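You operate a simulated robot arm through the tools that you are given. There is no shell and no other tool.

The job below is to be done with a simulated robot arm. You get a single attempt, and the scene is never put back.

## Task
Tighten the seeping brass bolt on the steel block, then flush the green tester.
Fine: use the chrome spanner of the bolt's size and put it back on the mat; main switch on, RESET, FLUSH; the screen reads CLEAN.

Only the result counts: the job must be done as asked and must still hold three seconds after the hand-in. Knocking over, shifting, dropping, spilling or breaking anything else fails it.

## Robot
A 7-joint arm with a two-finger parallel gripper, fixed in place. Base frame: the origin is at the foot of the arm, x ahead of it, y to its left, z up. Units: m, rad, N and s.
With the tool pointing down near the work surface it reaches from about 0.18 to 0.68 m from the base axis. Its first joint turns from -1.152 to 1.152 rad. Payload 2.4 kg.
The TCP is the grasp point between the finger pads, 0.03 m short of the fingertips. In the tool frame z runs along the fingers and y along their closing line. Largest opening 0.094 m; finger width 0.028, thickness 0.01; the body of the gripper, 0.05 by 0.096 m, starts 0.055 m behind the TCP.
Orientation is that of the tool frame in the base frame, as a unit quaternion [x, y, z, w]. With the fingers straight down and closing along the base's y, the tool's x points along the base's -x, its y along +y and its z along -z.

## Interface
- The arm moves only by the tool move_arm. Its argument "plan" is text: rows parted by semicolons, each of 6 numbers parted by spaces: the shift along the base's x, y, z in m, then the turn, a rotation vector about the base's x, y, z in rad. In form: dx dy dz ax ay az; .... A call has 1 to 20 rows; each row shifts and turns the commanded pose from where the row before left it. "gripper" is the opening, from 0 (shut) to 1 (fully open), set as the call begins (left out, the last holds). Each row takes 0.2 s and may step no farther than 0.05 m and 0.15 rad from the row before; otherwise, or with a gripper value out of range, the whole call is refused. Where a pose cannot be reached the arm comes as near as it can. A force on the tool above 40 N (or 10 N above the force at the start of the call, whichever is more), or a blocked arm, ends the call early, and 0.2 s more pass. Each finger travels about 0.153 m/s and halts on what it meets, pressing with about 26 N; the grip force reading is that of the motor and also rises with nothing between the fingers. The clock runs only during rows and for 0.2 s after the last one: add rows that do not move to give the fingers time. The reply holds the time, the measured pose of the TCP, the force on the tool along the base axes, the opening and the grip force, in the units named above and with some noise, with the torque about the TCP (base axes, N m) and any sound that the robot's microphone picked up.
- Cameras (640 x 400 px; columns grow to the right, rows downward): "scene" is fixed at [0.0515, 0.4833, 1.449]; the picture's right is [-0.61, -0.80, 0.00], its down [-0.40, 0.31, -0.86] and it looks along [0.69, -0.52, -0.51] (base axes); focal length 320 px, centre (320, 200). "wrist" rides on the gripper at [0.076, 0.014, -0.102] in the tool frame; the picture's right is [-0.18, 0.98, 0.00], its down [-0.75, -0.14, -0.64] and it looks along [-0.63, -0.12, 0.77] (tool axes); focal length 243 px, centre (320, 200). There is no depth. A picture from a camera that has moved, and an enlarged one, comes with that camera's place and axes in the base frame and with its lens.
- camera(camera): a new picture of that camera. No time passes.
- inspect(camera, box): a new picture of the part [left, top, right, bottom] of that camera's present view, enlarged. No time passes.
- finish_job(): hands the job in; it is judged then, once.

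Nothing tells you positions but the pictures and the camera data. Unless the task says otherwise, let go and move clear before handing in.

The tools are called as name(argument=value, ...) on one line, values as JSON. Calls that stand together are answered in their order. move_arm: Moves the arm, as the interface text tells. Its arguments: {"type":"object","properties":{"plan":{"type":"string"},"gripper":{"type":"number"}},"required":["plan"]} The other tools are called the same way: camera (camera) takes a picture; inspect (camera, box) takes an enlarged picture of a part of a camera's view; finish_job () hands the job in.

At the start:

```text
time_s: 0.0
tcp_pos: [0.3934, 0.1213, 1.2965]
orientation: [-0.001, 1.0, 0.001, -0.001]
force: [-0.1, 1.1, -0.5]
torque: [-0.02, 0.01, 0.0]
gripper_width: 0.0943
gripper_force: 0.1
```

scene: 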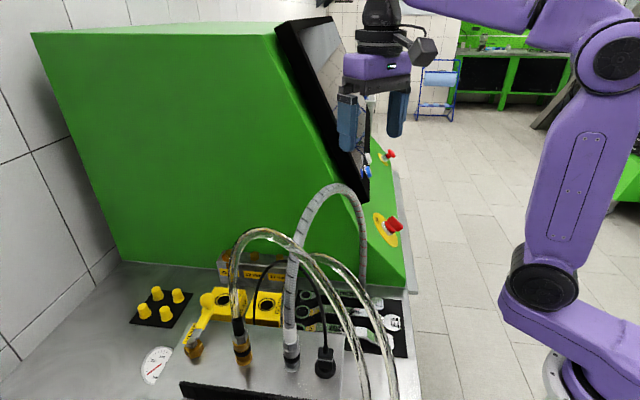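
wrist: 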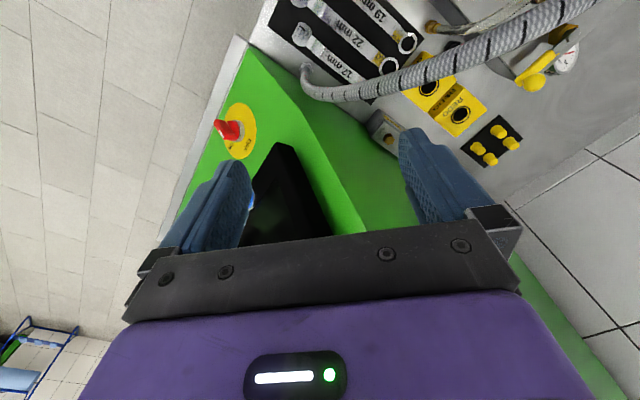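

I see a green tester with a sloped panel, a steel worktop with hoses, a spanner mat with three spanners and yellow parts near a steel block. First I'll look closer at everything before moving.

inspect(camera="scene", box=[120, 240, 420, 400])

inspect(camera="scene", box=[270, 10, 420, 260])

inspect(camera="wrist", box=[240, 0, 640, 200])

inspect(camera="wrist", box=[180, 60, 420, 250])

```text
2.13 times, centred on (270, 320) of scene
camera zoom: at [0.0515, 0.4833, 1.449], right [-0.61, -0.8, 0.0], down [-0.4, 0.31, -0.86], along [0.69, -0.52, -0.51], focal length 683 px, centre (427, -56)
```

zoom: 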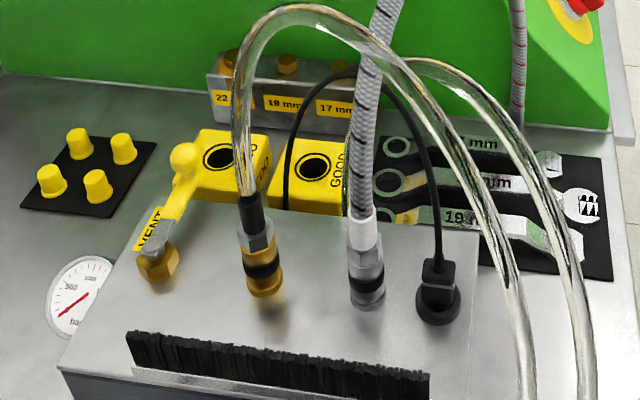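

```text
1.60 times, centred on (345, 135) of scene
camera zoom: at [0.0515, 0.4833, 1.449], right [-0.61, -0.8, 0.0], down [-0.4, 0.31, -0.86], along [0.69, -0.52, -0.51], focal length 512 px, centre (280, 304)
```

zoom: 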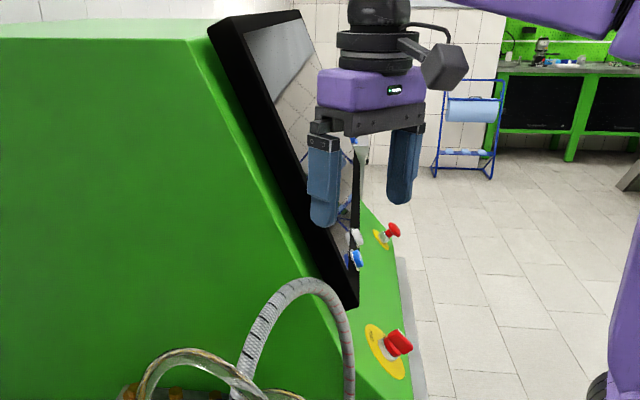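

```text
1.60 times, centred on (440, 100) of wrist
camera zoom: at [0.3168, 0.1354, 1.3987], right [0.18, 0.98, 0.0], down [0.75, -0.14, 0.64], along [0.63, -0.12, -0.77], focal length 388 px, centre (128, 360)
```

zoom: 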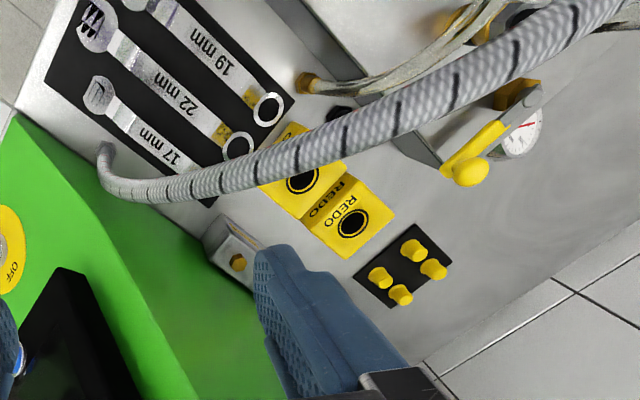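

```text
2.11 times, centred on (300, 155) of wrist
camera zoom: at [0.3168, 0.1354, 1.3987], right [0.18, 0.98, 0.0], down [0.75, -0.14, 0.64], along [0.63, -0.12, -0.77], focal length 511 px, centre (362, 295)
```

zoom: 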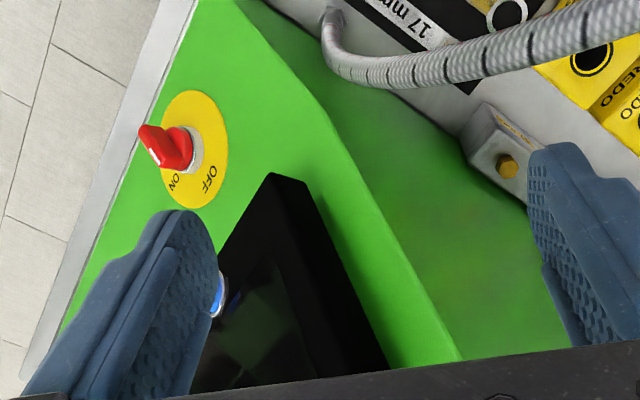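

The steel block with three brass bolts (labelled about 22/19/17 mm) is near (0.6, 0.26, 0.95), and the spanner mat is near (0.37, 0.17, 0.9) under a hose arch that peaks around z 1.2. I'll raise the arm slightly and shift left to get a clear view.

move_arm(plan="-0.01 0.03 0.03 0 0 0; -0.02 0.04 0.03 0 0 0; 0 0 0 0 0 0")

camera(camera="wrist")

camera(camera="scene")

```text
refused: row 2 steps farther than a row can; nothing moved
```

```text
taken
camera wrist: at [0.3168, 0.1354, 1.3987], right [0.18, 0.98, 0.0], down [0.75, -0.14, 0.64], along [0.63, -0.12, -0.77], focal length 243 px, centre (320, 200)
```

wrist: 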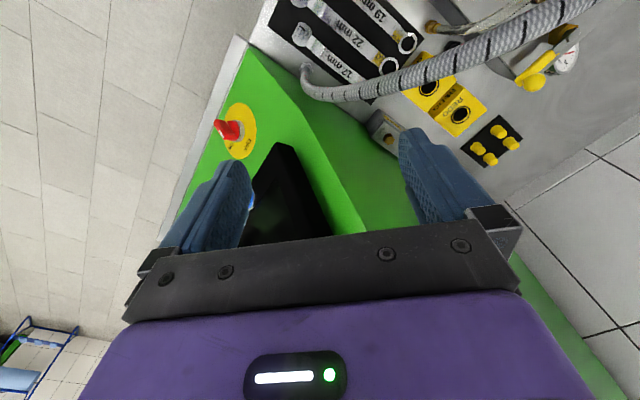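

```text
taken
```

scene: 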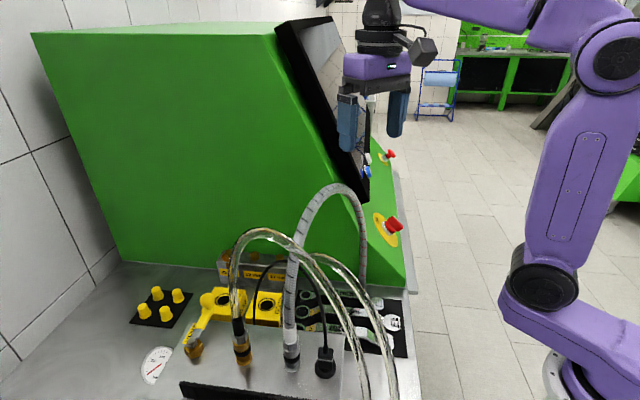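

The row step was too long, so nothing moved. I'll do the same move with smaller steps, going up and to the left for a view of the bolt block.

move_arm(plan="-0.01 0.02 0.03 0 0 0; -0.01 0.03 0.03 0 0 0; -0.01 0.03 0.01 0 0 0; 0 0 0 0 0 0")

camera(camera="wrist")

inspect(camera="wrist", box=[260, 80, 420, 210])

camera(camera="scene")

```text
time_s: 1.0
tcp_pos: [0.3565, 0.1839, 1.3512]
orientation: [0.001, 1.0, 0.001, 0.001]
force: [-0.6, -0.5, -0.2]
torque: [0.02, 0.01, -0.01]
gripper_width: 0.0938
gripper_force: 0.1
out of reach, approached as far as the arm can: row 2, 3
```

```text
taken
camera wrist: at [0.2801, 0.199, 1.4532], right [0.18, 0.98, 0.0], down [0.75, -0.14, 0.64], along [0.63, -0.12, -0.77], focal length 243 px, centre (320, 200)
```

wrist: 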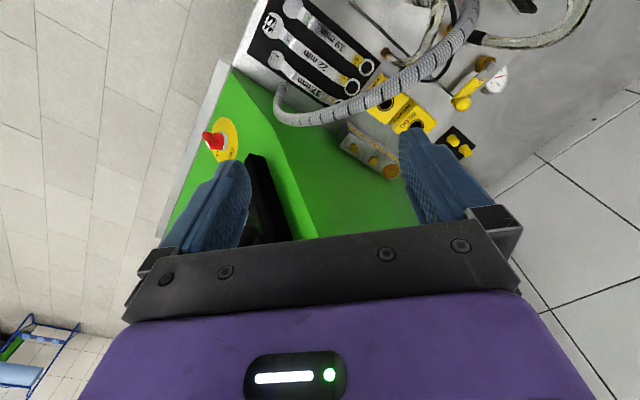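

```text
3.08 times, centred on (340, 145) of wrist
camera zoom: at [0.2801, 0.199, 1.4532], right [0.18, 0.98, 0.0], down [0.75, -0.14, 0.64], along [0.63, -0.12, -0.77], focal length 746 px, centre (258, 369)
```

zoom: 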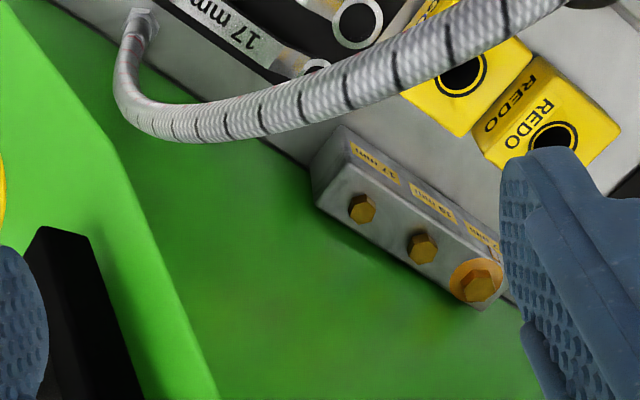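

```text
taken
```

scene: 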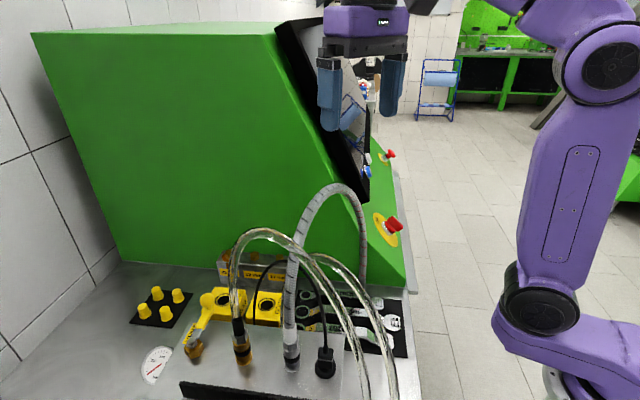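

The 22 mm bolt seems to have an orange stain around it, while the other two look dry. I'll zoom in to confirm, and look at the spanners too.

inspect(camera="wrist", box=[330, 110, 410, 190])

inspect(camera="wrist", box=[240, 0, 400, 130])

inspect(camera="scene", box=[200, 240, 300, 320])

inspect(camera="scene", box=[280, 270, 420, 370])

inspect(camera="scene", box=[320, 90, 420, 260])

```text
5.00 times, centred on (370, 150) of wrist
camera zoom: at [0.2801, 0.199, 1.4532], right [0.18, 0.98, 0.0], down [0.75, -0.14, 0.64], along [0.63, -0.12, -0.77], focal length 1213 px, centre (70, 450)
```

zoom: 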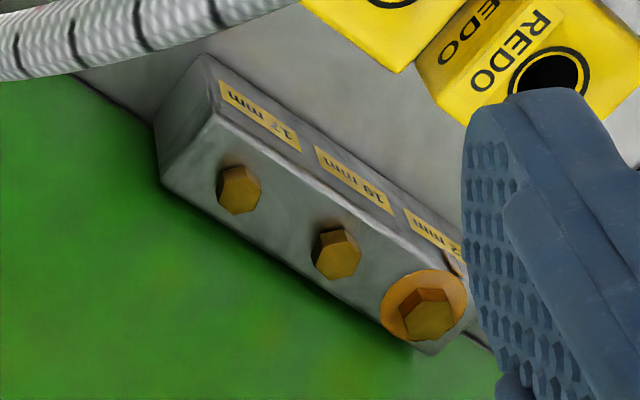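

```text
3.08 times, centred on (320, 65) of wrist
camera zoom: at [0.2801, 0.199, 1.4532], right [0.18, 0.98, 0.0], down [0.75, -0.14, 0.64], along [0.63, -0.12, -0.77], focal length 746 px, centre (320, 615)
```

zoom: 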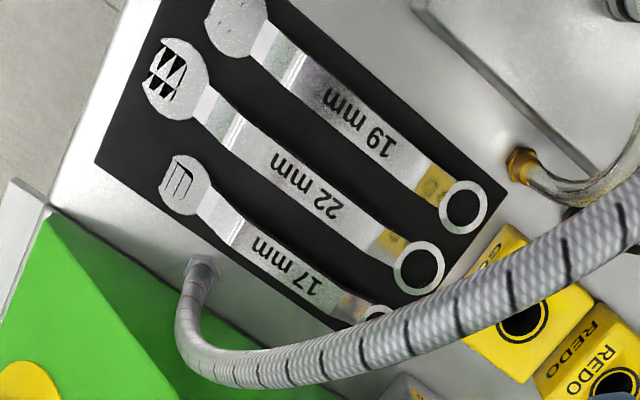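

```text
5.00 times, centred on (250, 280) of scene
camera zoom: at [0.0515, 0.4833, 1.449], right [-0.61, -0.8, 0.0], down [-0.4, 0.31, -0.86], along [0.69, -0.52, -0.51], focal length 1601 px, centre (670, -200)
```

zoom: 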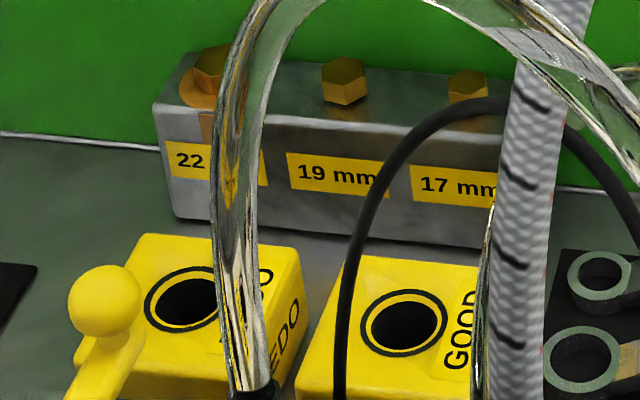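

```text
4.00 times, centred on (350, 320) of scene
camera zoom: at [0.0515, 0.4833, 1.449], right [-0.61, -0.8, 0.0], down [-0.4, 0.31, -0.86], along [0.69, -0.52, -0.51], focal length 1281 px, centre (200, -280)
```

zoom: 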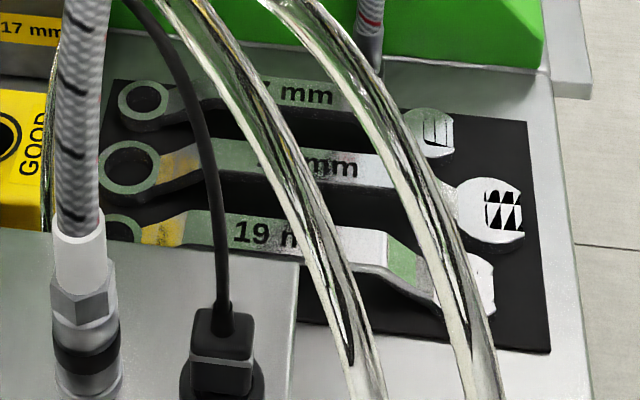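

```text
2.35 times, centred on (370, 175) of scene
camera zoom: at [0.0515, 0.4833, 1.449], right [-0.61, -0.8, 0.0], down [-0.4, 0.31, -0.86], along [0.69, -0.52, -0.51], focal length 754 px, centre (202, 259)
```

zoom: 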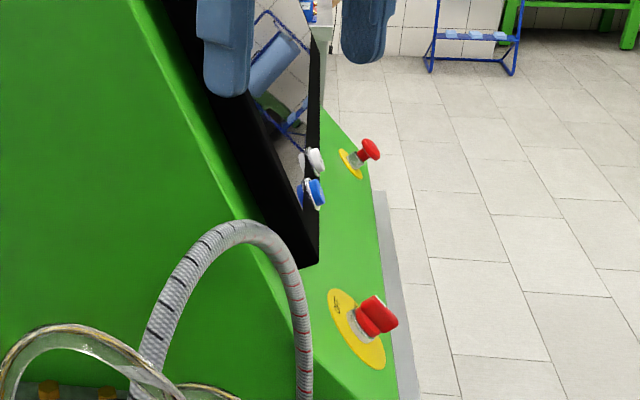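

The 22 mm bolt near (0.633, 0.309, 0.955) has an orange wet ring and a drip mark, so it is the seeping one. The 22 mm spanner lies at 45° from its jaw at (0.304, 0.105) to its ring at (0.435, 0.236), and passes under the hose arch. I'll turn the gripper 45°, back off on the robot's side and come down a little to see the spanner closely.

move_arm(plan="-0.016 -0.016 -0.01 0 0 0.131; -0.016 -0.016 -0.01 0 0 0.131; -0.016 -0.016 -0.01 0 0 0.131; -0.016 -0.016 -0.01 0 0 0.131; -0.016 -0.016 -0.01 0 0 0.131; -0.016 -0.016 -0.01 0 0 0.1304; 0 0 -0.03 0 0 0; 0 0 -0.04 0 0 0; 0 0 -0.04 0 0 0; 0 0 0 0 0 0")

camera(camera="wrist")

camera(camera="scene")

```text
time_s: 3.2
tcp_pos: [0.2588, 0.0866, 1.1793]
orientation: [-0.383, 0.924, 0.001, 0.0]
force: [1.1, 0.4, 0.0]
torque: [-0.01, 0.01, 0.04]
gripper_width: 0.094
gripper_force: 0.1
```

```text
taken
camera wrist: at [0.1946, 0.0435, 1.2816], right [-0.57, 0.82, 0.0], down [0.63, 0.43, 0.64], along [0.53, 0.36, -0.77], focal length 243 px, centre (320, 200)
```

wrist: 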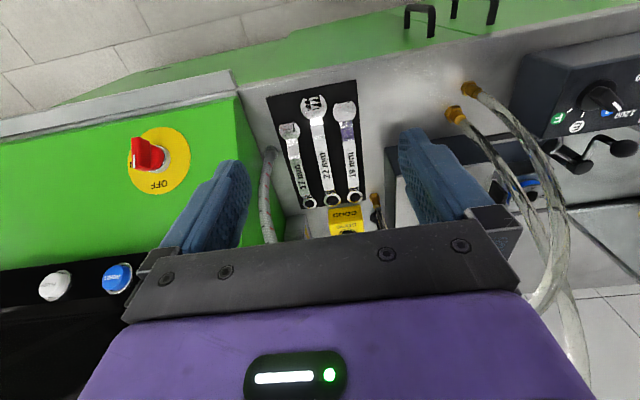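

```text
taken
```

scene: 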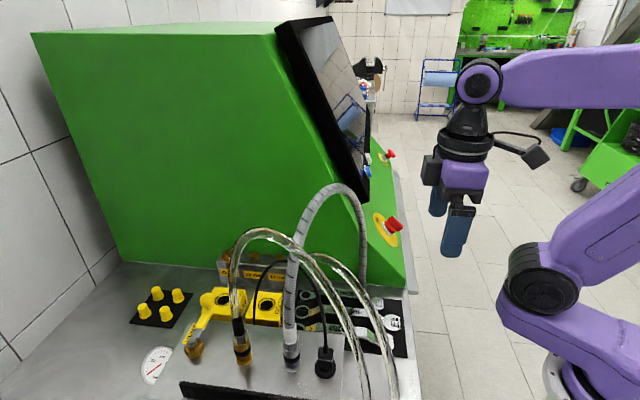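

I now see the mat straight on with the 22 mm spanner in the middle, and on the panel the red ON/OFF switch plus white and blue buttons. I'll zoom in on each of them.

inspect(camera="wrist", box=[255, 75, 415, 245])

inspect(camera="wrist", box=[0, 110, 260, 310])

inspect(camera="wrist", box=[390, 50, 640, 250])

inspect(camera="wrist", box=[280, 80, 370, 150])

```text
2.35 times, centred on (335, 160) of wrist
camera zoom: at [0.1946, 0.0435, 1.2816], right [-0.57, 0.82, 0.0], down [0.63, 0.43, 0.64], along [0.53, 0.36, -0.77], focal length 571 px, centre (285, 294)
```

zoom: 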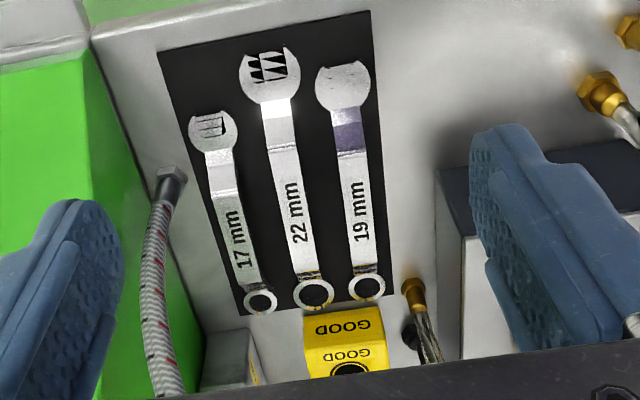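

```text
2.00 times, centred on (130, 210) of wrist
camera zoom: at [0.1946, 0.0435, 1.2816], right [-0.57, 0.82, 0.0], down [0.63, 0.43, 0.64], along [0.53, 0.36, -0.77], focal length 485 px, centre (700, 180)
```

zoom: 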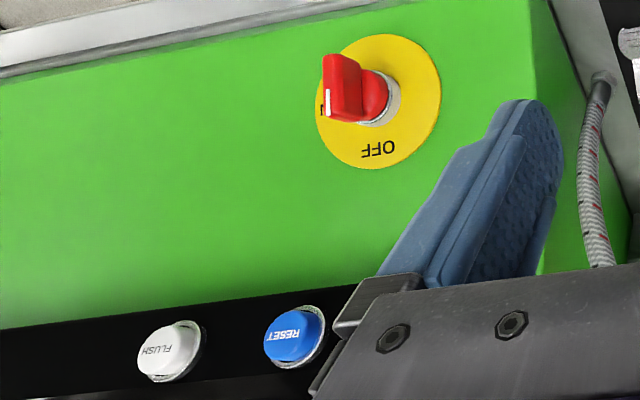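

```text
2.00 times, centred on (515, 150) of wrist
camera zoom: at [0.1946, 0.0435, 1.2816], right [-0.57, 0.82, 0.0], down [0.63, 0.43, 0.64], along [0.53, 0.36, -0.77], focal length 485 px, centre (-70, 300)
```

zoom: 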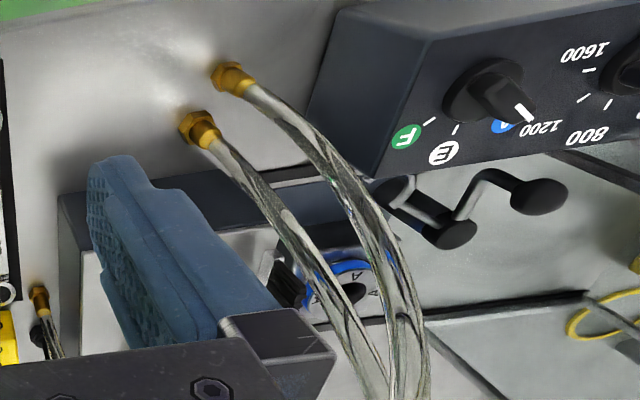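

```text
5.71 times, centred on (325, 115) of wrist
camera zoom: at [0.1946, 0.0435, 1.2816], right [-0.57, 0.82, 0.0], down [0.63, 0.43, 0.64], along [0.53, 0.36, -0.77], focal length 1386 px, centre (291, 686)
```

zoom: 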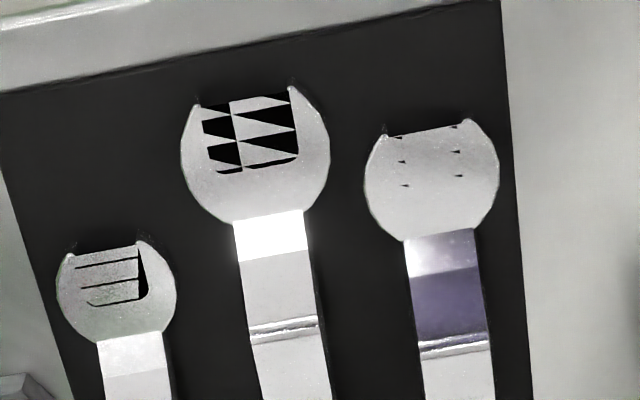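

The 22 mm spanner's ring is at about (0.4355, 0.2365), its raised shank top is at about z 0.929, and bolt 22 is at about (0.620, 0.306) with its top at z 0.98. Before picking anything up I'll rehearse the passage over the hose arch with the empty gripper slightly tilted, checking clearances and viewing the bolt up close.

move_arm(plan="0 0 0.04 0.0926 -0.0926 0; 0 0 0.04 0.0926 -0.0926 0; 0 0 0.04 0 0 0; 0 0 0 0 0 0")

camera(camera="scene")

camera(camera="wrist")

```text
time_s: 4.2
tcp_pos: [0.2598, 0.0864, 1.3014]
orientation: [-0.38, 0.916, 0.051, 0.121]
force: [0.3, 0.4, -0.5]
torque: [0.01, 0.04, 0.0]
gripper_width: 0.0939
gripper_force: 0.0
```

```text
taken
```

scene: 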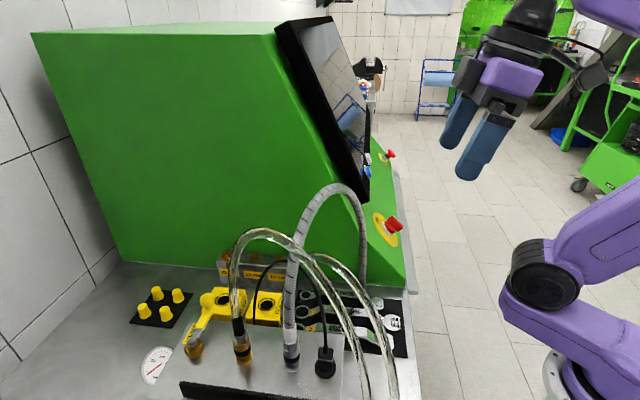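

```text
taken
camera wrist: at [0.1777, 0.0269, 1.3803], right [-0.57, 0.82, 0.05], down [0.5, 0.3, 0.82], along [0.65, 0.49, -0.58], focal length 243 px, centre (320, 200)
```

wrist: 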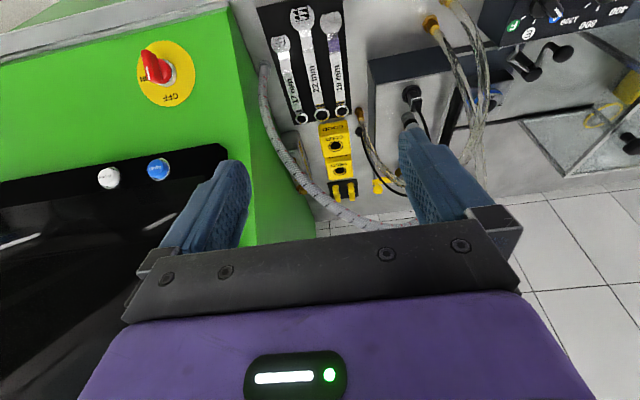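

The tilt is right and the arch's peak matches my model at about (0.38, 0.19, 1.22). Next I move forward over the arch, turning slightly.

move_arm(plan="0.032 0.025 0 0 0 -0.073; 0.032 0.025 0 0 0 -0.073; 0.032 0.025 0 0 0 -0.073; 0.032 0.025 0 0 0 -0.073; 0.032 0.025 0 0 0 -0.073; 0.032 0.025 -0.005 0 0 -0.073; 0 0 0 0 0 0")

camera(camera="scene")

camera(camera="wrist")

```text
time_s: 5.8
tcp_pos: [0.4516, 0.2374, 1.2968]
orientation: [-0.171, 0.976, 0.023, 0.129]
force: [-0.4, 0.0, -0.4]
torque: [0.0, -0.01, 0.0]
gripper_width: 0.0942
gripper_force: 0.0
```

```text
taken
```

scene: 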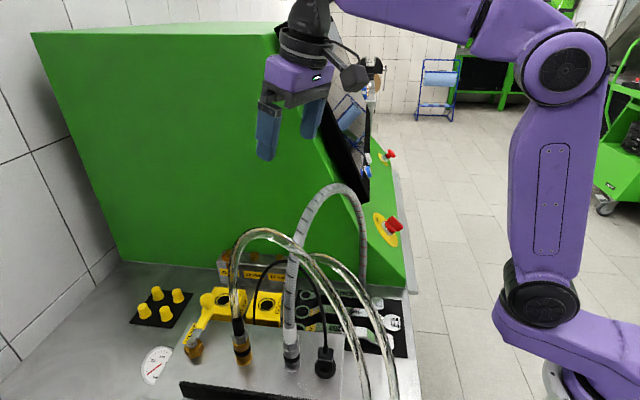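

```text
taken
camera wrist: at [0.3518, 0.2169, 1.3752], right [-0.17, 0.98, 0.05], down [0.58, 0.06, 0.82], along [0.8, 0.16, -0.58], focal length 243 px, centre (320, 200)
```

wrist: 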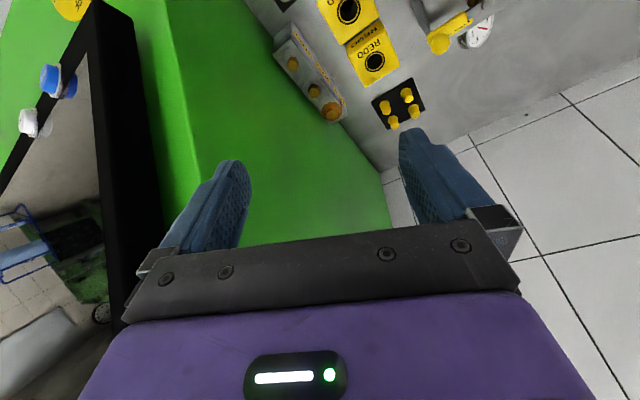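

The gripper is past the arch and clear of the wall. I'll narrow the gripper and descend in steps toward the pre-bolt pose, watching the forearm's clearance to the hose.

move_arm(plan="0.018 0.009 -0.035 0 0 0; 0.018 0.009 -0.035 0 0 0; 0.018 0.009 -0.035 0 0 0; 0 0 0 0 0 0", gripper=0.4)

camera(camera="scene")

camera(camera="wrist")

```text
time_s: 6.8
tcp_pos: [0.5038, 0.2654, 1.1891]
orientation: [-0.172, 0.976, 0.023, 0.129]
force: [-0.1, -0.1, 0.3]
torque: [0.01, 0.02, -0.02]
gripper_width: 0.0377
gripper_force: 0.0
```

```text
taken
```

scene: 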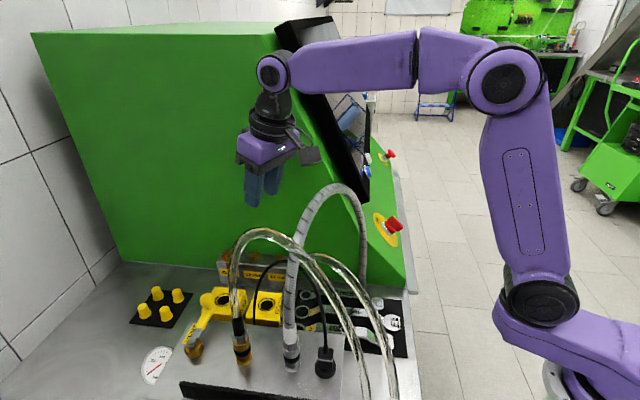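

```text
taken
camera wrist: at [0.4043, 0.2455, 1.2679], right [-0.17, 0.98, 0.05], down [0.58, 0.06, 0.82], along [0.8, 0.17, -0.58], focal length 243 px, centre (320, 200)
```

wrist: 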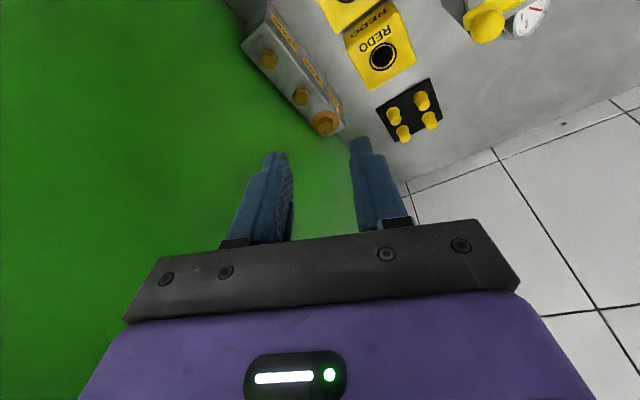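

The forearm still passes about 0.17 m above the hose here. I'll zoom in on the bolts for exact positions and head details.

inspect(camera="wrist", box=[240, 20, 370, 150])

inspect(camera="wrist", box=[295, 90, 355, 140])

inspect(camera="scene", box=[240, 30, 420, 230])

```text
3.08 times, centred on (305, 85) of wrist
camera zoom: at [0.4043, 0.2455, 1.2679], right [-0.17, 0.98, 0.05], down [0.58, 0.06, 0.82], along [0.8, 0.17, -0.58], focal length 746 px, centre (366, 554)
```

zoom: 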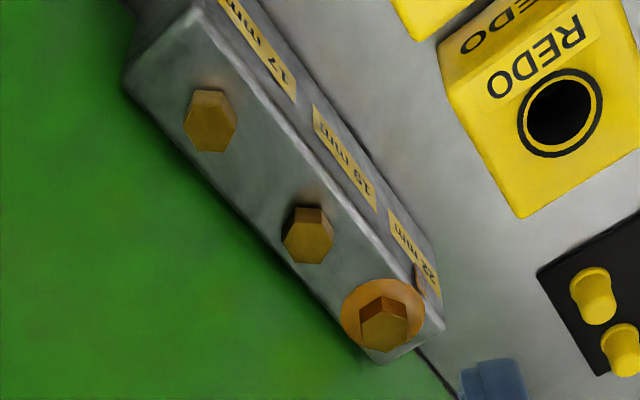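

```text
8.00 times, centred on (325, 115) of wrist
camera zoom: at [0.4043, 0.2455, 1.2679], right [-0.17, 0.98, 0.05], down [0.58, 0.06, 0.82], along [0.8, 0.17, -0.58], focal length 1941 px, centre (280, 880)
```

zoom: 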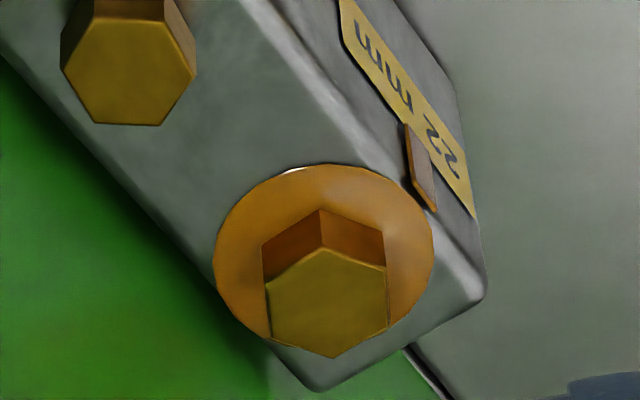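

```text
2.00 times, centred on (330, 130) of scene
camera zoom: at [0.0515, 0.4833, 1.449], right [-0.61, -0.8, 0.0], down [-0.4, 0.31, -0.86], along [0.69, -0.52, -0.51], focal length 641 px, centre (300, 340)
```

zoom: 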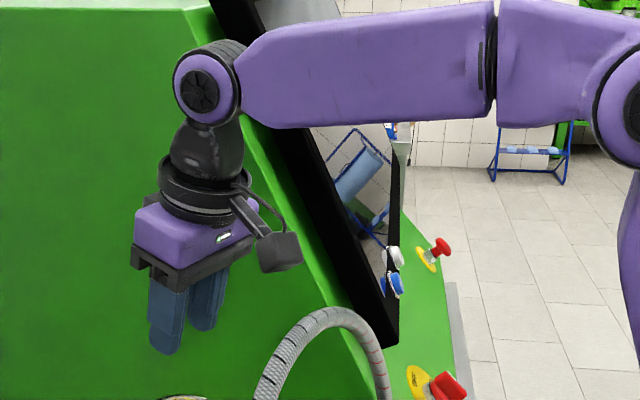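

Bolt 22's head is at about (0.6215, 0.3055), with its top at z ≈ 0.981, the block top at ≈ 0.968, and hex corners at ~16.5° mod 60°. I'll lower further with the empty gripper to check the forearm's clearance to the hose at working height.

move_arm(plan="0 0 -0.035 0 0 0; 0 0 -0.035 0 0 0; 0 0 -0.03 0 0 0; 0 0 -0.03 0 0 0; 0 0 0 0 0 0")

camera(camera="scene")

inspect(camera="wrist", box=[220, 0, 420, 200])

```text
time_s: 8.0
tcp_pos: [0.5049, 0.2647, 1.0602]
orientation: [-0.172, 0.976, 0.024, 0.129]
force: [0.5, 0.3, 0.3]
torque: [-0.01, 0.01, 0.0]
gripper_width: 0.0373
gripper_force: 0.0
```

```text
taken
```

scene: 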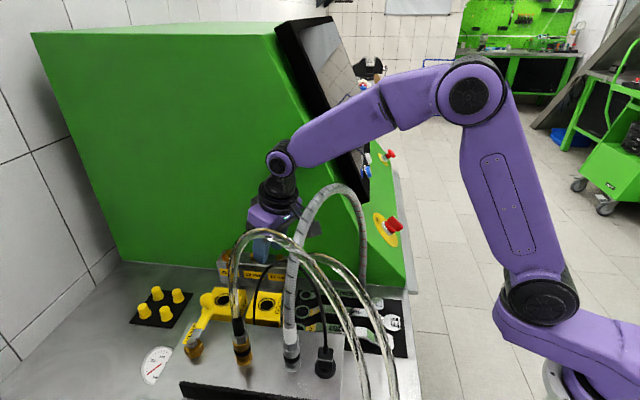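

```text
2.00 times, centred on (320, 100) of wrist
camera zoom: at [0.4056, 0.2435, 1.1394], right [-0.17, 0.98, 0.05], down [0.58, 0.06, 0.82], along [0.8, 0.17, -0.58], focal length 485 px, centre (320, 400)
```

zoom: 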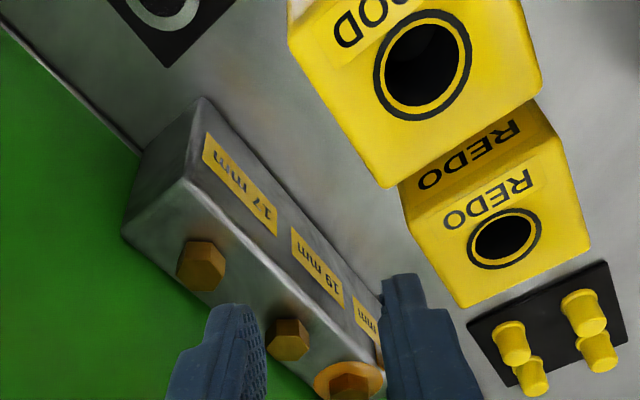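

The clearances hold at about 4 cm or more, so the route is usable. I'll go back over the arch the same way to the spanner mat.

move_arm(plan="0 0 0.04 0 0 0; 0 0 0.045 0 0 0; 0 0 0.045 0 0 0; -0.018 -0.009 0.035 0 0 0; -0.018 -0.009 0.035 0 0 0; -0.018 -0.009 0.035 0 0 0; -0.032 -0.025 0.002 0 0 0.073; -0.032 -0.025 0 0 0 0.073; -0.032 -0.025 0 0 0 0.073; -0.032 -0.025 0 0 0 0.073; -0.032 -0.025 0 0 0 0.073; -0.032 -0.025 0 0 0 0.073; 0 0 0 0 0 0")

camera(camera="scene")

```text
time_s: 10.8
tcp_pos: [0.2599, 0.0876, 1.297]
orientation: [-0.38, 0.916, 0.051, 0.12]
force: [0.6, -0.1, 0.8]
torque: [0.02, 0.01, -0.02]
gripper_width: 0.0374
gripper_force: 0.0
```

```text
taken
```

scene: 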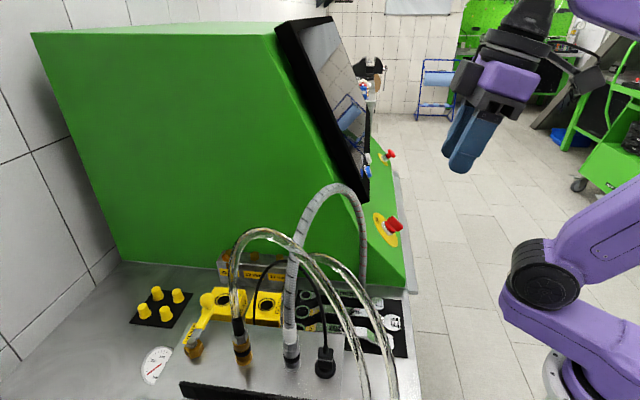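

I'm back on the robot side of the arch. Now I descend in line with the 22 mm spanner and look again.

move_arm(plan="0.006 0.001 -0.039 0 0 0; 0.006 0.001 -0.039 0 0 0; 0.006 0.001 -0.039 0 0 0; 0.006 0.001 -0.039 0 0 0; 0.006 0 -0.039 0 0 0; 0 0 0 0 0 0")

camera(camera="wrist")

inspect(camera="wrist", box=[240, 40, 400, 200])

camera(camera="scene")

```text
time_s: 12.2
tcp_pos: [0.287, 0.0924, 1.1003]
orientation: [-0.379, 0.916, 0.05, 0.122]
force: [-0.2, 0.5, 0.2]
torque: [-0.07, 0.01, 0.01]
gripper_width: 0.0373
gripper_force: 0.0
```

```text
taken
camera wrist: at [0.2063, 0.0314, 1.1791], right [-0.57, 0.82, 0.05], down [0.5, 0.3, 0.82], along [0.65, 0.49, -0.58], focal length 243 px, centre (320, 200)
```

wrist: 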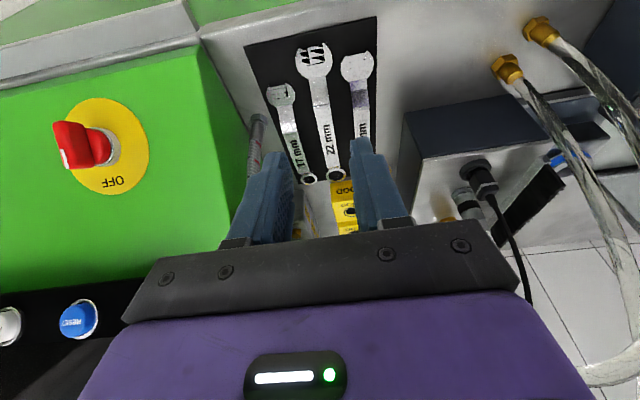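

```text
2.50 times, centred on (320, 120) of wrist
camera zoom: at [0.2063, 0.0314, 1.1791], right [-0.57, 0.82, 0.05], down [0.5, 0.3, 0.82], along [0.65, 0.49, -0.58], focal length 606 px, centre (320, 400)
```

zoom: 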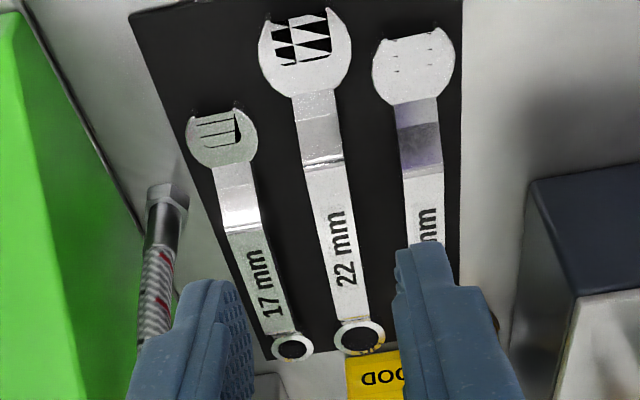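

```text
taken
```

scene: 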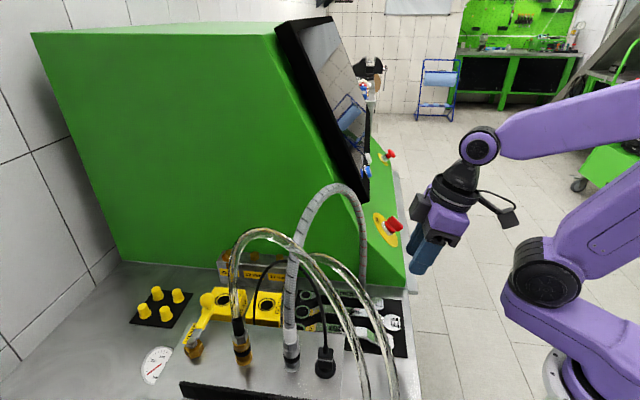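

The 22 mm spanner's midline is at x − y ≈ 0.197, and the shank's flat part lies 0.037–0.142 m from the ring. I'll move above the grip point, about 0.12 m from the ring, and check alignment.

move_arm(plan="0.0203 0.0194 -0.033 0 0 0; 0.0203 0.0194 -0.033 0 0 0; 0.0203 0.0194 -0.034 0 0 0; 0 0 0 0 0 0")

camera(camera="wrist")

camera(camera="scene")

```text
time_s: 13.2
tcp_pos: [0.3503, 0.1495, 1.0026]
orientation: [-0.379, 0.916, 0.051, 0.121]
force: [-0.6, 0.3, 0.3]
torque: [-0.01, -0.01, -0.01]
gripper_width: 0.0376
gripper_force: 0.1
```

```text
taken
camera wrist: at [0.2686, 0.0886, 1.0811], right [-0.57, 0.82, 0.05], down [0.5, 0.3, 0.82], along [0.66, 0.49, -0.58], focal length 243 px, centre (320, 200)
```

wrist: 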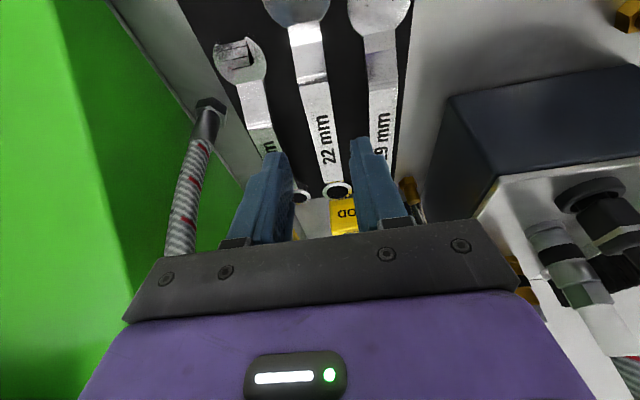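

```text
taken
```

scene: 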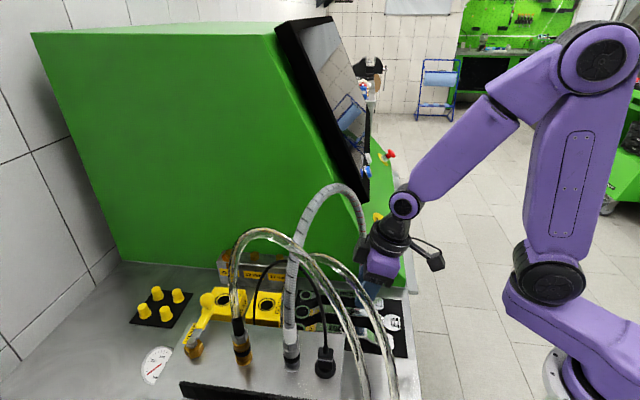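

The gripper is above the shank, with a bit over 1.5 cm to the hose leg. I'll zoom in to verify centring between the fingers.

inspect(camera="wrist", box=[230, 60, 410, 240])

inspect(camera="scene", box=[340, 180, 460, 340])

```text
2.22 times, centred on (320, 150) of wrist
camera zoom: at [0.2686, 0.0886, 1.0811], right [-0.57, 0.82, 0.05], down [0.5, 0.3, 0.82], along [0.66, 0.49, -0.58], focal length 539 px, centre (320, 311)
```

zoom: 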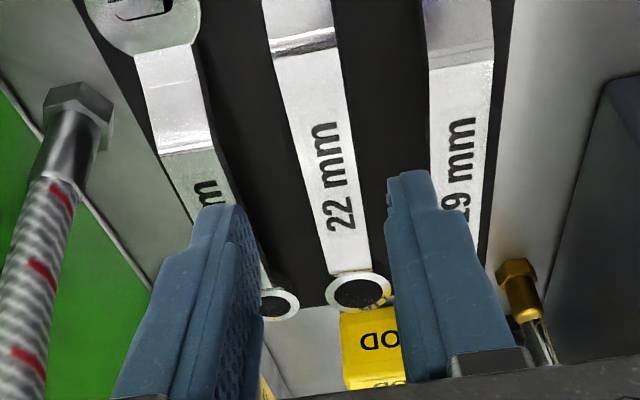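

```text
2.50 times, centred on (400, 260) of scene
camera zoom: at [0.0515, 0.4833, 1.449], right [-0.61, -0.8, 0.0], down [-0.4, 0.31, -0.86], along [0.69, -0.52, -0.51], focal length 801 px, centre (120, 50)
```

zoom: 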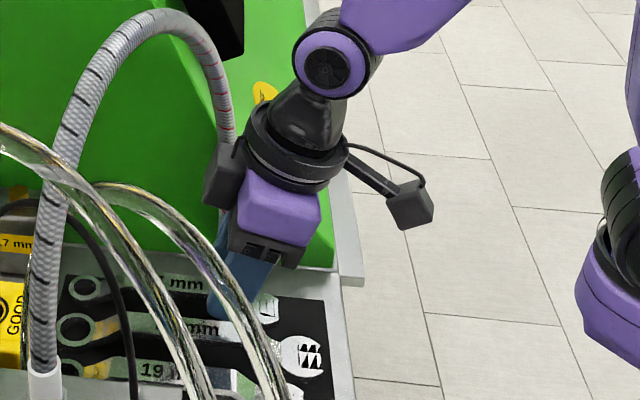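

The shank is centred to within about 2 mm. I'll make a small correction, lower around the shank to TCP z ≈ 0.944 and check before closing.

move_arm(plan="-0.0018 0.0012 -0.02 0 0 0; 0 0 -0.02 0 0 0; 0 0 -0.018 0 0 0; 0 0 0 0 0 0")

inspect(camera="wrist", box=[230, 60, 410, 240])

inspect(camera="scene", box=[300, 200, 440, 370])

```text
time_s: 14.2
tcp_pos: [0.3471, 0.1514, 0.9454]
orientation: [-0.38, 0.916, 0.051, 0.122]
force: [0.6, 0.1, 0.1]
torque: [0.01, -0.02, -0.01]
gripper_width: 0.0377
gripper_force: 0.1
```

```text
2.22 times, centred on (320, 150) of wrist
camera zoom: at [0.2661, 0.0908, 1.0246], right [-0.57, 0.82, 0.05], down [0.5, 0.3, 0.82], along [0.66, 0.49, -0.58], focal length 539 px, centre (320, 311)
```

zoom: 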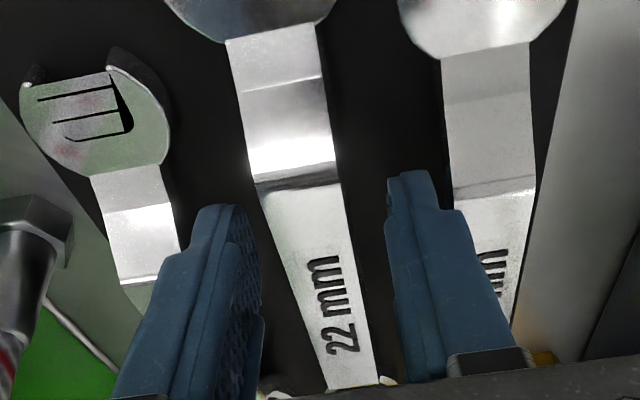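

```text
2.35 times, centred on (370, 285) of scene
camera zoom: at [0.0515, 0.4833, 1.449], right [-0.61, -0.8, 0.0], down [-0.4, 0.31, -0.86], along [0.69, -0.52, -0.51], focal length 754 px, centre (202, 0)
```

zoom: 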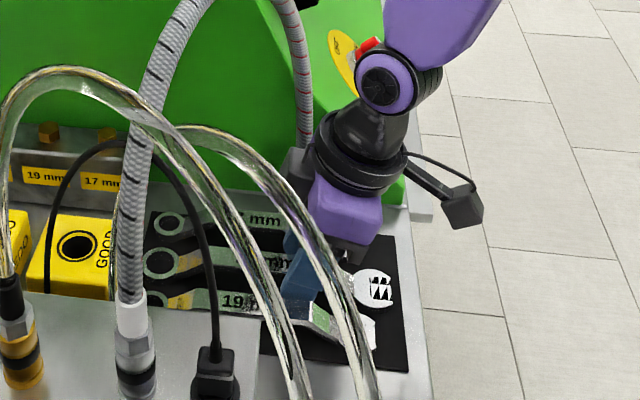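

The fingers straddle the shank, which sits about 1.6 mm left of centre. I'll correct that, drop 4 mm more and close on it.

move_arm(plan="0.0011 -0.0011 -0.004 0 0 0; 0 0 0 0 0 0")

move_arm(plan="0 0 0 0 0 0; 0 0 0 0 0 0; 0 0 0 0 0 0", gripper=0.0)

inspect(camera="wrist", box=[230, 60, 410, 240])

inspect(camera="scene", box=[300, 200, 440, 370])

```text
time_s: 14.8
tcp_pos: [0.3484, 0.1512, 0.9413]
orientation: [-0.38, 0.916, 0.05, 0.122]
force: [0.0, 0.3, 0.6]
torque: [-0.05, 0.01, -0.01]
gripper_width: 0.0375
gripper_force: 0.0
```

```text
time_s: 15.6
tcp_pos: [0.3493, 0.1503, 0.9412]
orientation: [-0.38, 0.916, 0.051, 0.121]
force: [-1.6, 1.3, 2.6]
torque: [0.03, 0.0, 0.05]
gripper_width: 0.0211
gripper_force: 26.1
```

```text
2.22 times, centred on (320, 150) of wrist
camera zoom: at [0.2673, 0.0899, 1.0203], right [-0.57, 0.82, 0.05], down [0.5, 0.3, 0.82], along [0.65, 0.49, -0.58], focal length 539 px, centre (320, 311)
```

zoom: 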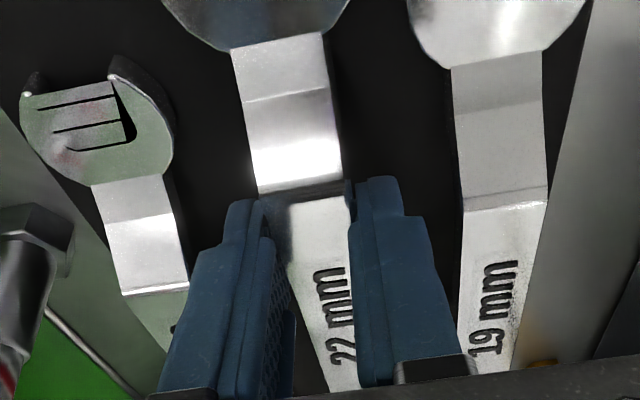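

```text
2.35 times, centred on (370, 285) of scene
camera zoom: at [0.0515, 0.4833, 1.449], right [-0.61, -0.8, 0.0], down [-0.4, 0.31, -0.86], along [0.69, -0.52, -0.51], focal length 754 px, centre (202, 0)
```

zoom: 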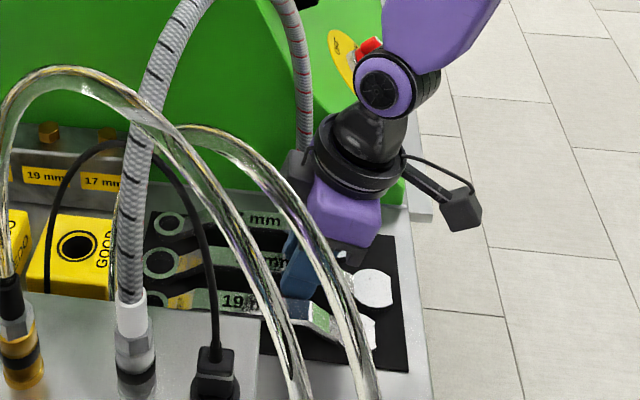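

The spanner is gripped with about 26 N at a 21 mm opening. I'll lift it slightly first and check that it hangs level.

move_arm(plan="0 0 0.006 0 0 0; 0 0 0.007 0 0 0; 0 0 0.007 0 0 0; 0 0 0 0 0 0")

inspect(camera="scene", box=[300, 220, 440, 370])

camera(camera="wrist")

```text
time_s: 16.6
tcp_pos: [0.3493, 0.15, 0.9598]
orientation: [-0.38, 0.916, 0.051, 0.12]
force: [0.0, 0.4, -2.3]
torque: [0.01, 0.04, 0.01]
gripper_width: 0.021
gripper_force: 25.8
```

```text
2.67 times, centred on (370, 295) of scene
camera zoom: at [0.0516, 0.4833, 1.449], right [-0.61, -0.8, 0.0], down [-0.4, 0.31, -0.86], along [0.69, -0.52, -0.51], focal length 854 px, centre (187, -53)
```

zoom: 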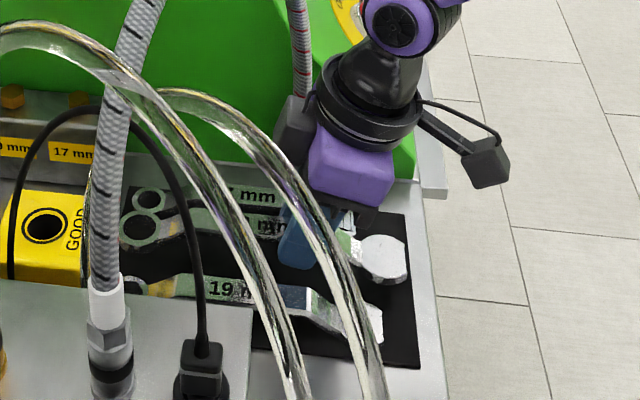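

```text
taken
camera wrist: at [0.2671, 0.0891, 1.039], right [-0.57, 0.82, 0.05], down [0.5, 0.3, 0.82], along [0.65, 0.49, -0.58], focal length 243 px, centre (320, 200)
```

wrist: 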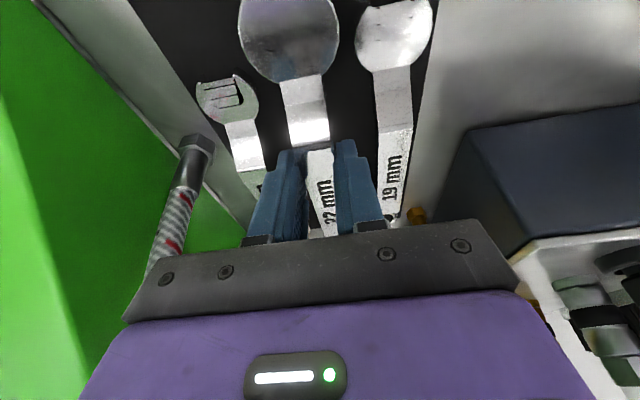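

The spanner is lifted, level, and its ring is still under the arch. I'll pull it straight back out from under the hose, then raise it.

move_arm(plan="-0.0198 -0.0198 0.002 0 0 0; -0.0198 -0.0198 0.002 0 0 0; -0.0198 -0.0198 0.002 0 0 0; -0.0198 -0.0198 0.002 0 0 0; -0.0198 -0.0198 0.002 0 0 0; 0 0 0 0 0 0")

camera(camera="scene")

camera(camera="wrist")

```text
time_s: 18.0
tcp_pos: [0.2532, 0.0528, 0.9704]
orientation: [-0.379, 0.916, 0.05, 0.12]
force: [0.0, 0.8, -1.4]
torque: [-0.04, 0.02, 0.03]
gripper_width: 0.0211
gripper_force: 25.9
out of reach, approached as far as the arm can: row 5
```

```text
taken
```

scene: 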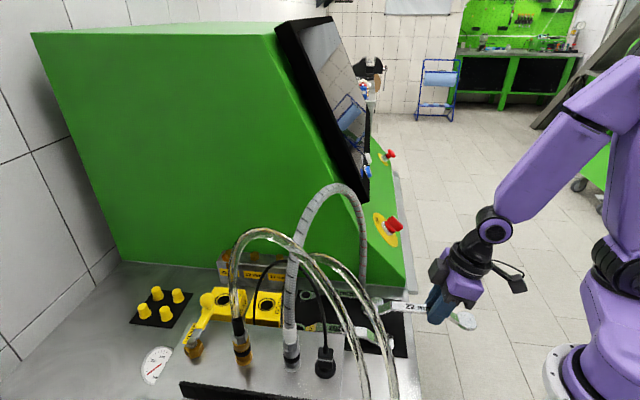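

```text
taken
camera wrist: at [0.1715, -0.0082, 1.0493], right [-0.57, 0.82, 0.05], down [0.5, 0.3, 0.81], along [0.65, 0.49, -0.58], focal length 243 px, centre (320, 200)
```

wrist: 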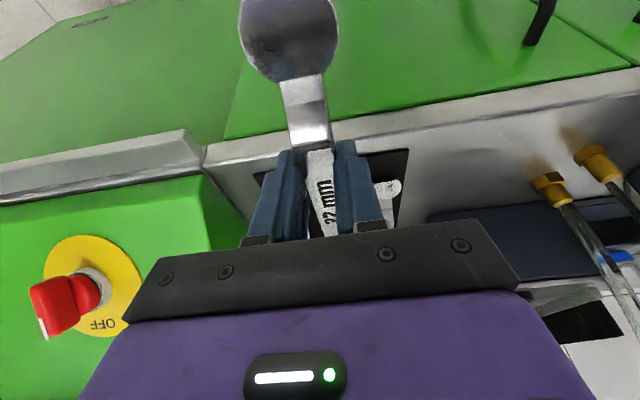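

The spanner is out from under the arch and firmly held. I'll raise it to travel height, turning slightly away from the hose while rising.

move_arm(plan="0 0 0.03 0 0 0.06; 0 0 0.04 0 0 0.06; 0 0 0.04 0 0 0; 0 0 0.04 0 0 0; 0 0 0.04 0 0 0; 0 0 0.04 0 0 0; 0 0 0.04 0 0 0; 0 0 0.04 0 0 0; 0 0 0.03 0 0 0; 0 0 0 0 0 0")

camera(camera="scene")

camera(camera="wrist")

```text
time_s: 20.2
tcp_pos: [0.2518, 0.0535, 1.3114]
orientation: [-0.434, 0.892, 0.057, 0.117]
force: [-0.6, 0.5, -2.6]
torque: [0.0, 0.03, 0.01]
gripper_width: 0.021
gripper_force: 25.9
```

```text
taken
```

scene: 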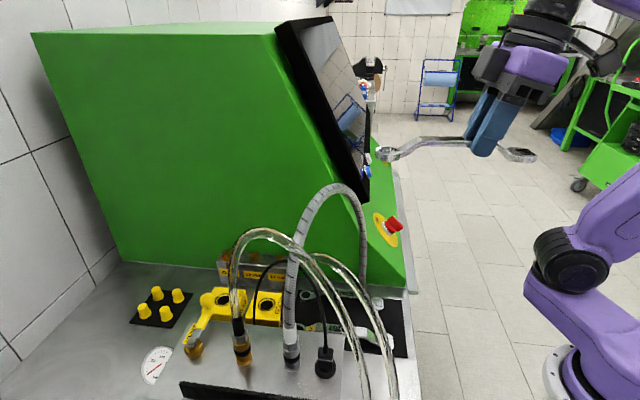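

```text
taken
camera wrist: at [0.1788, -0.0146, 1.3903], right [-0.66, 0.75, 0.05], down [0.46, 0.35, 0.82], along [0.59, 0.56, -0.58], focal length 243 px, centre (320, 200)
```

wrist: 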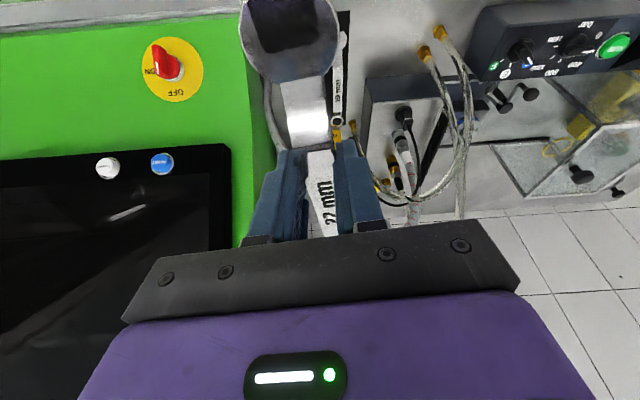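

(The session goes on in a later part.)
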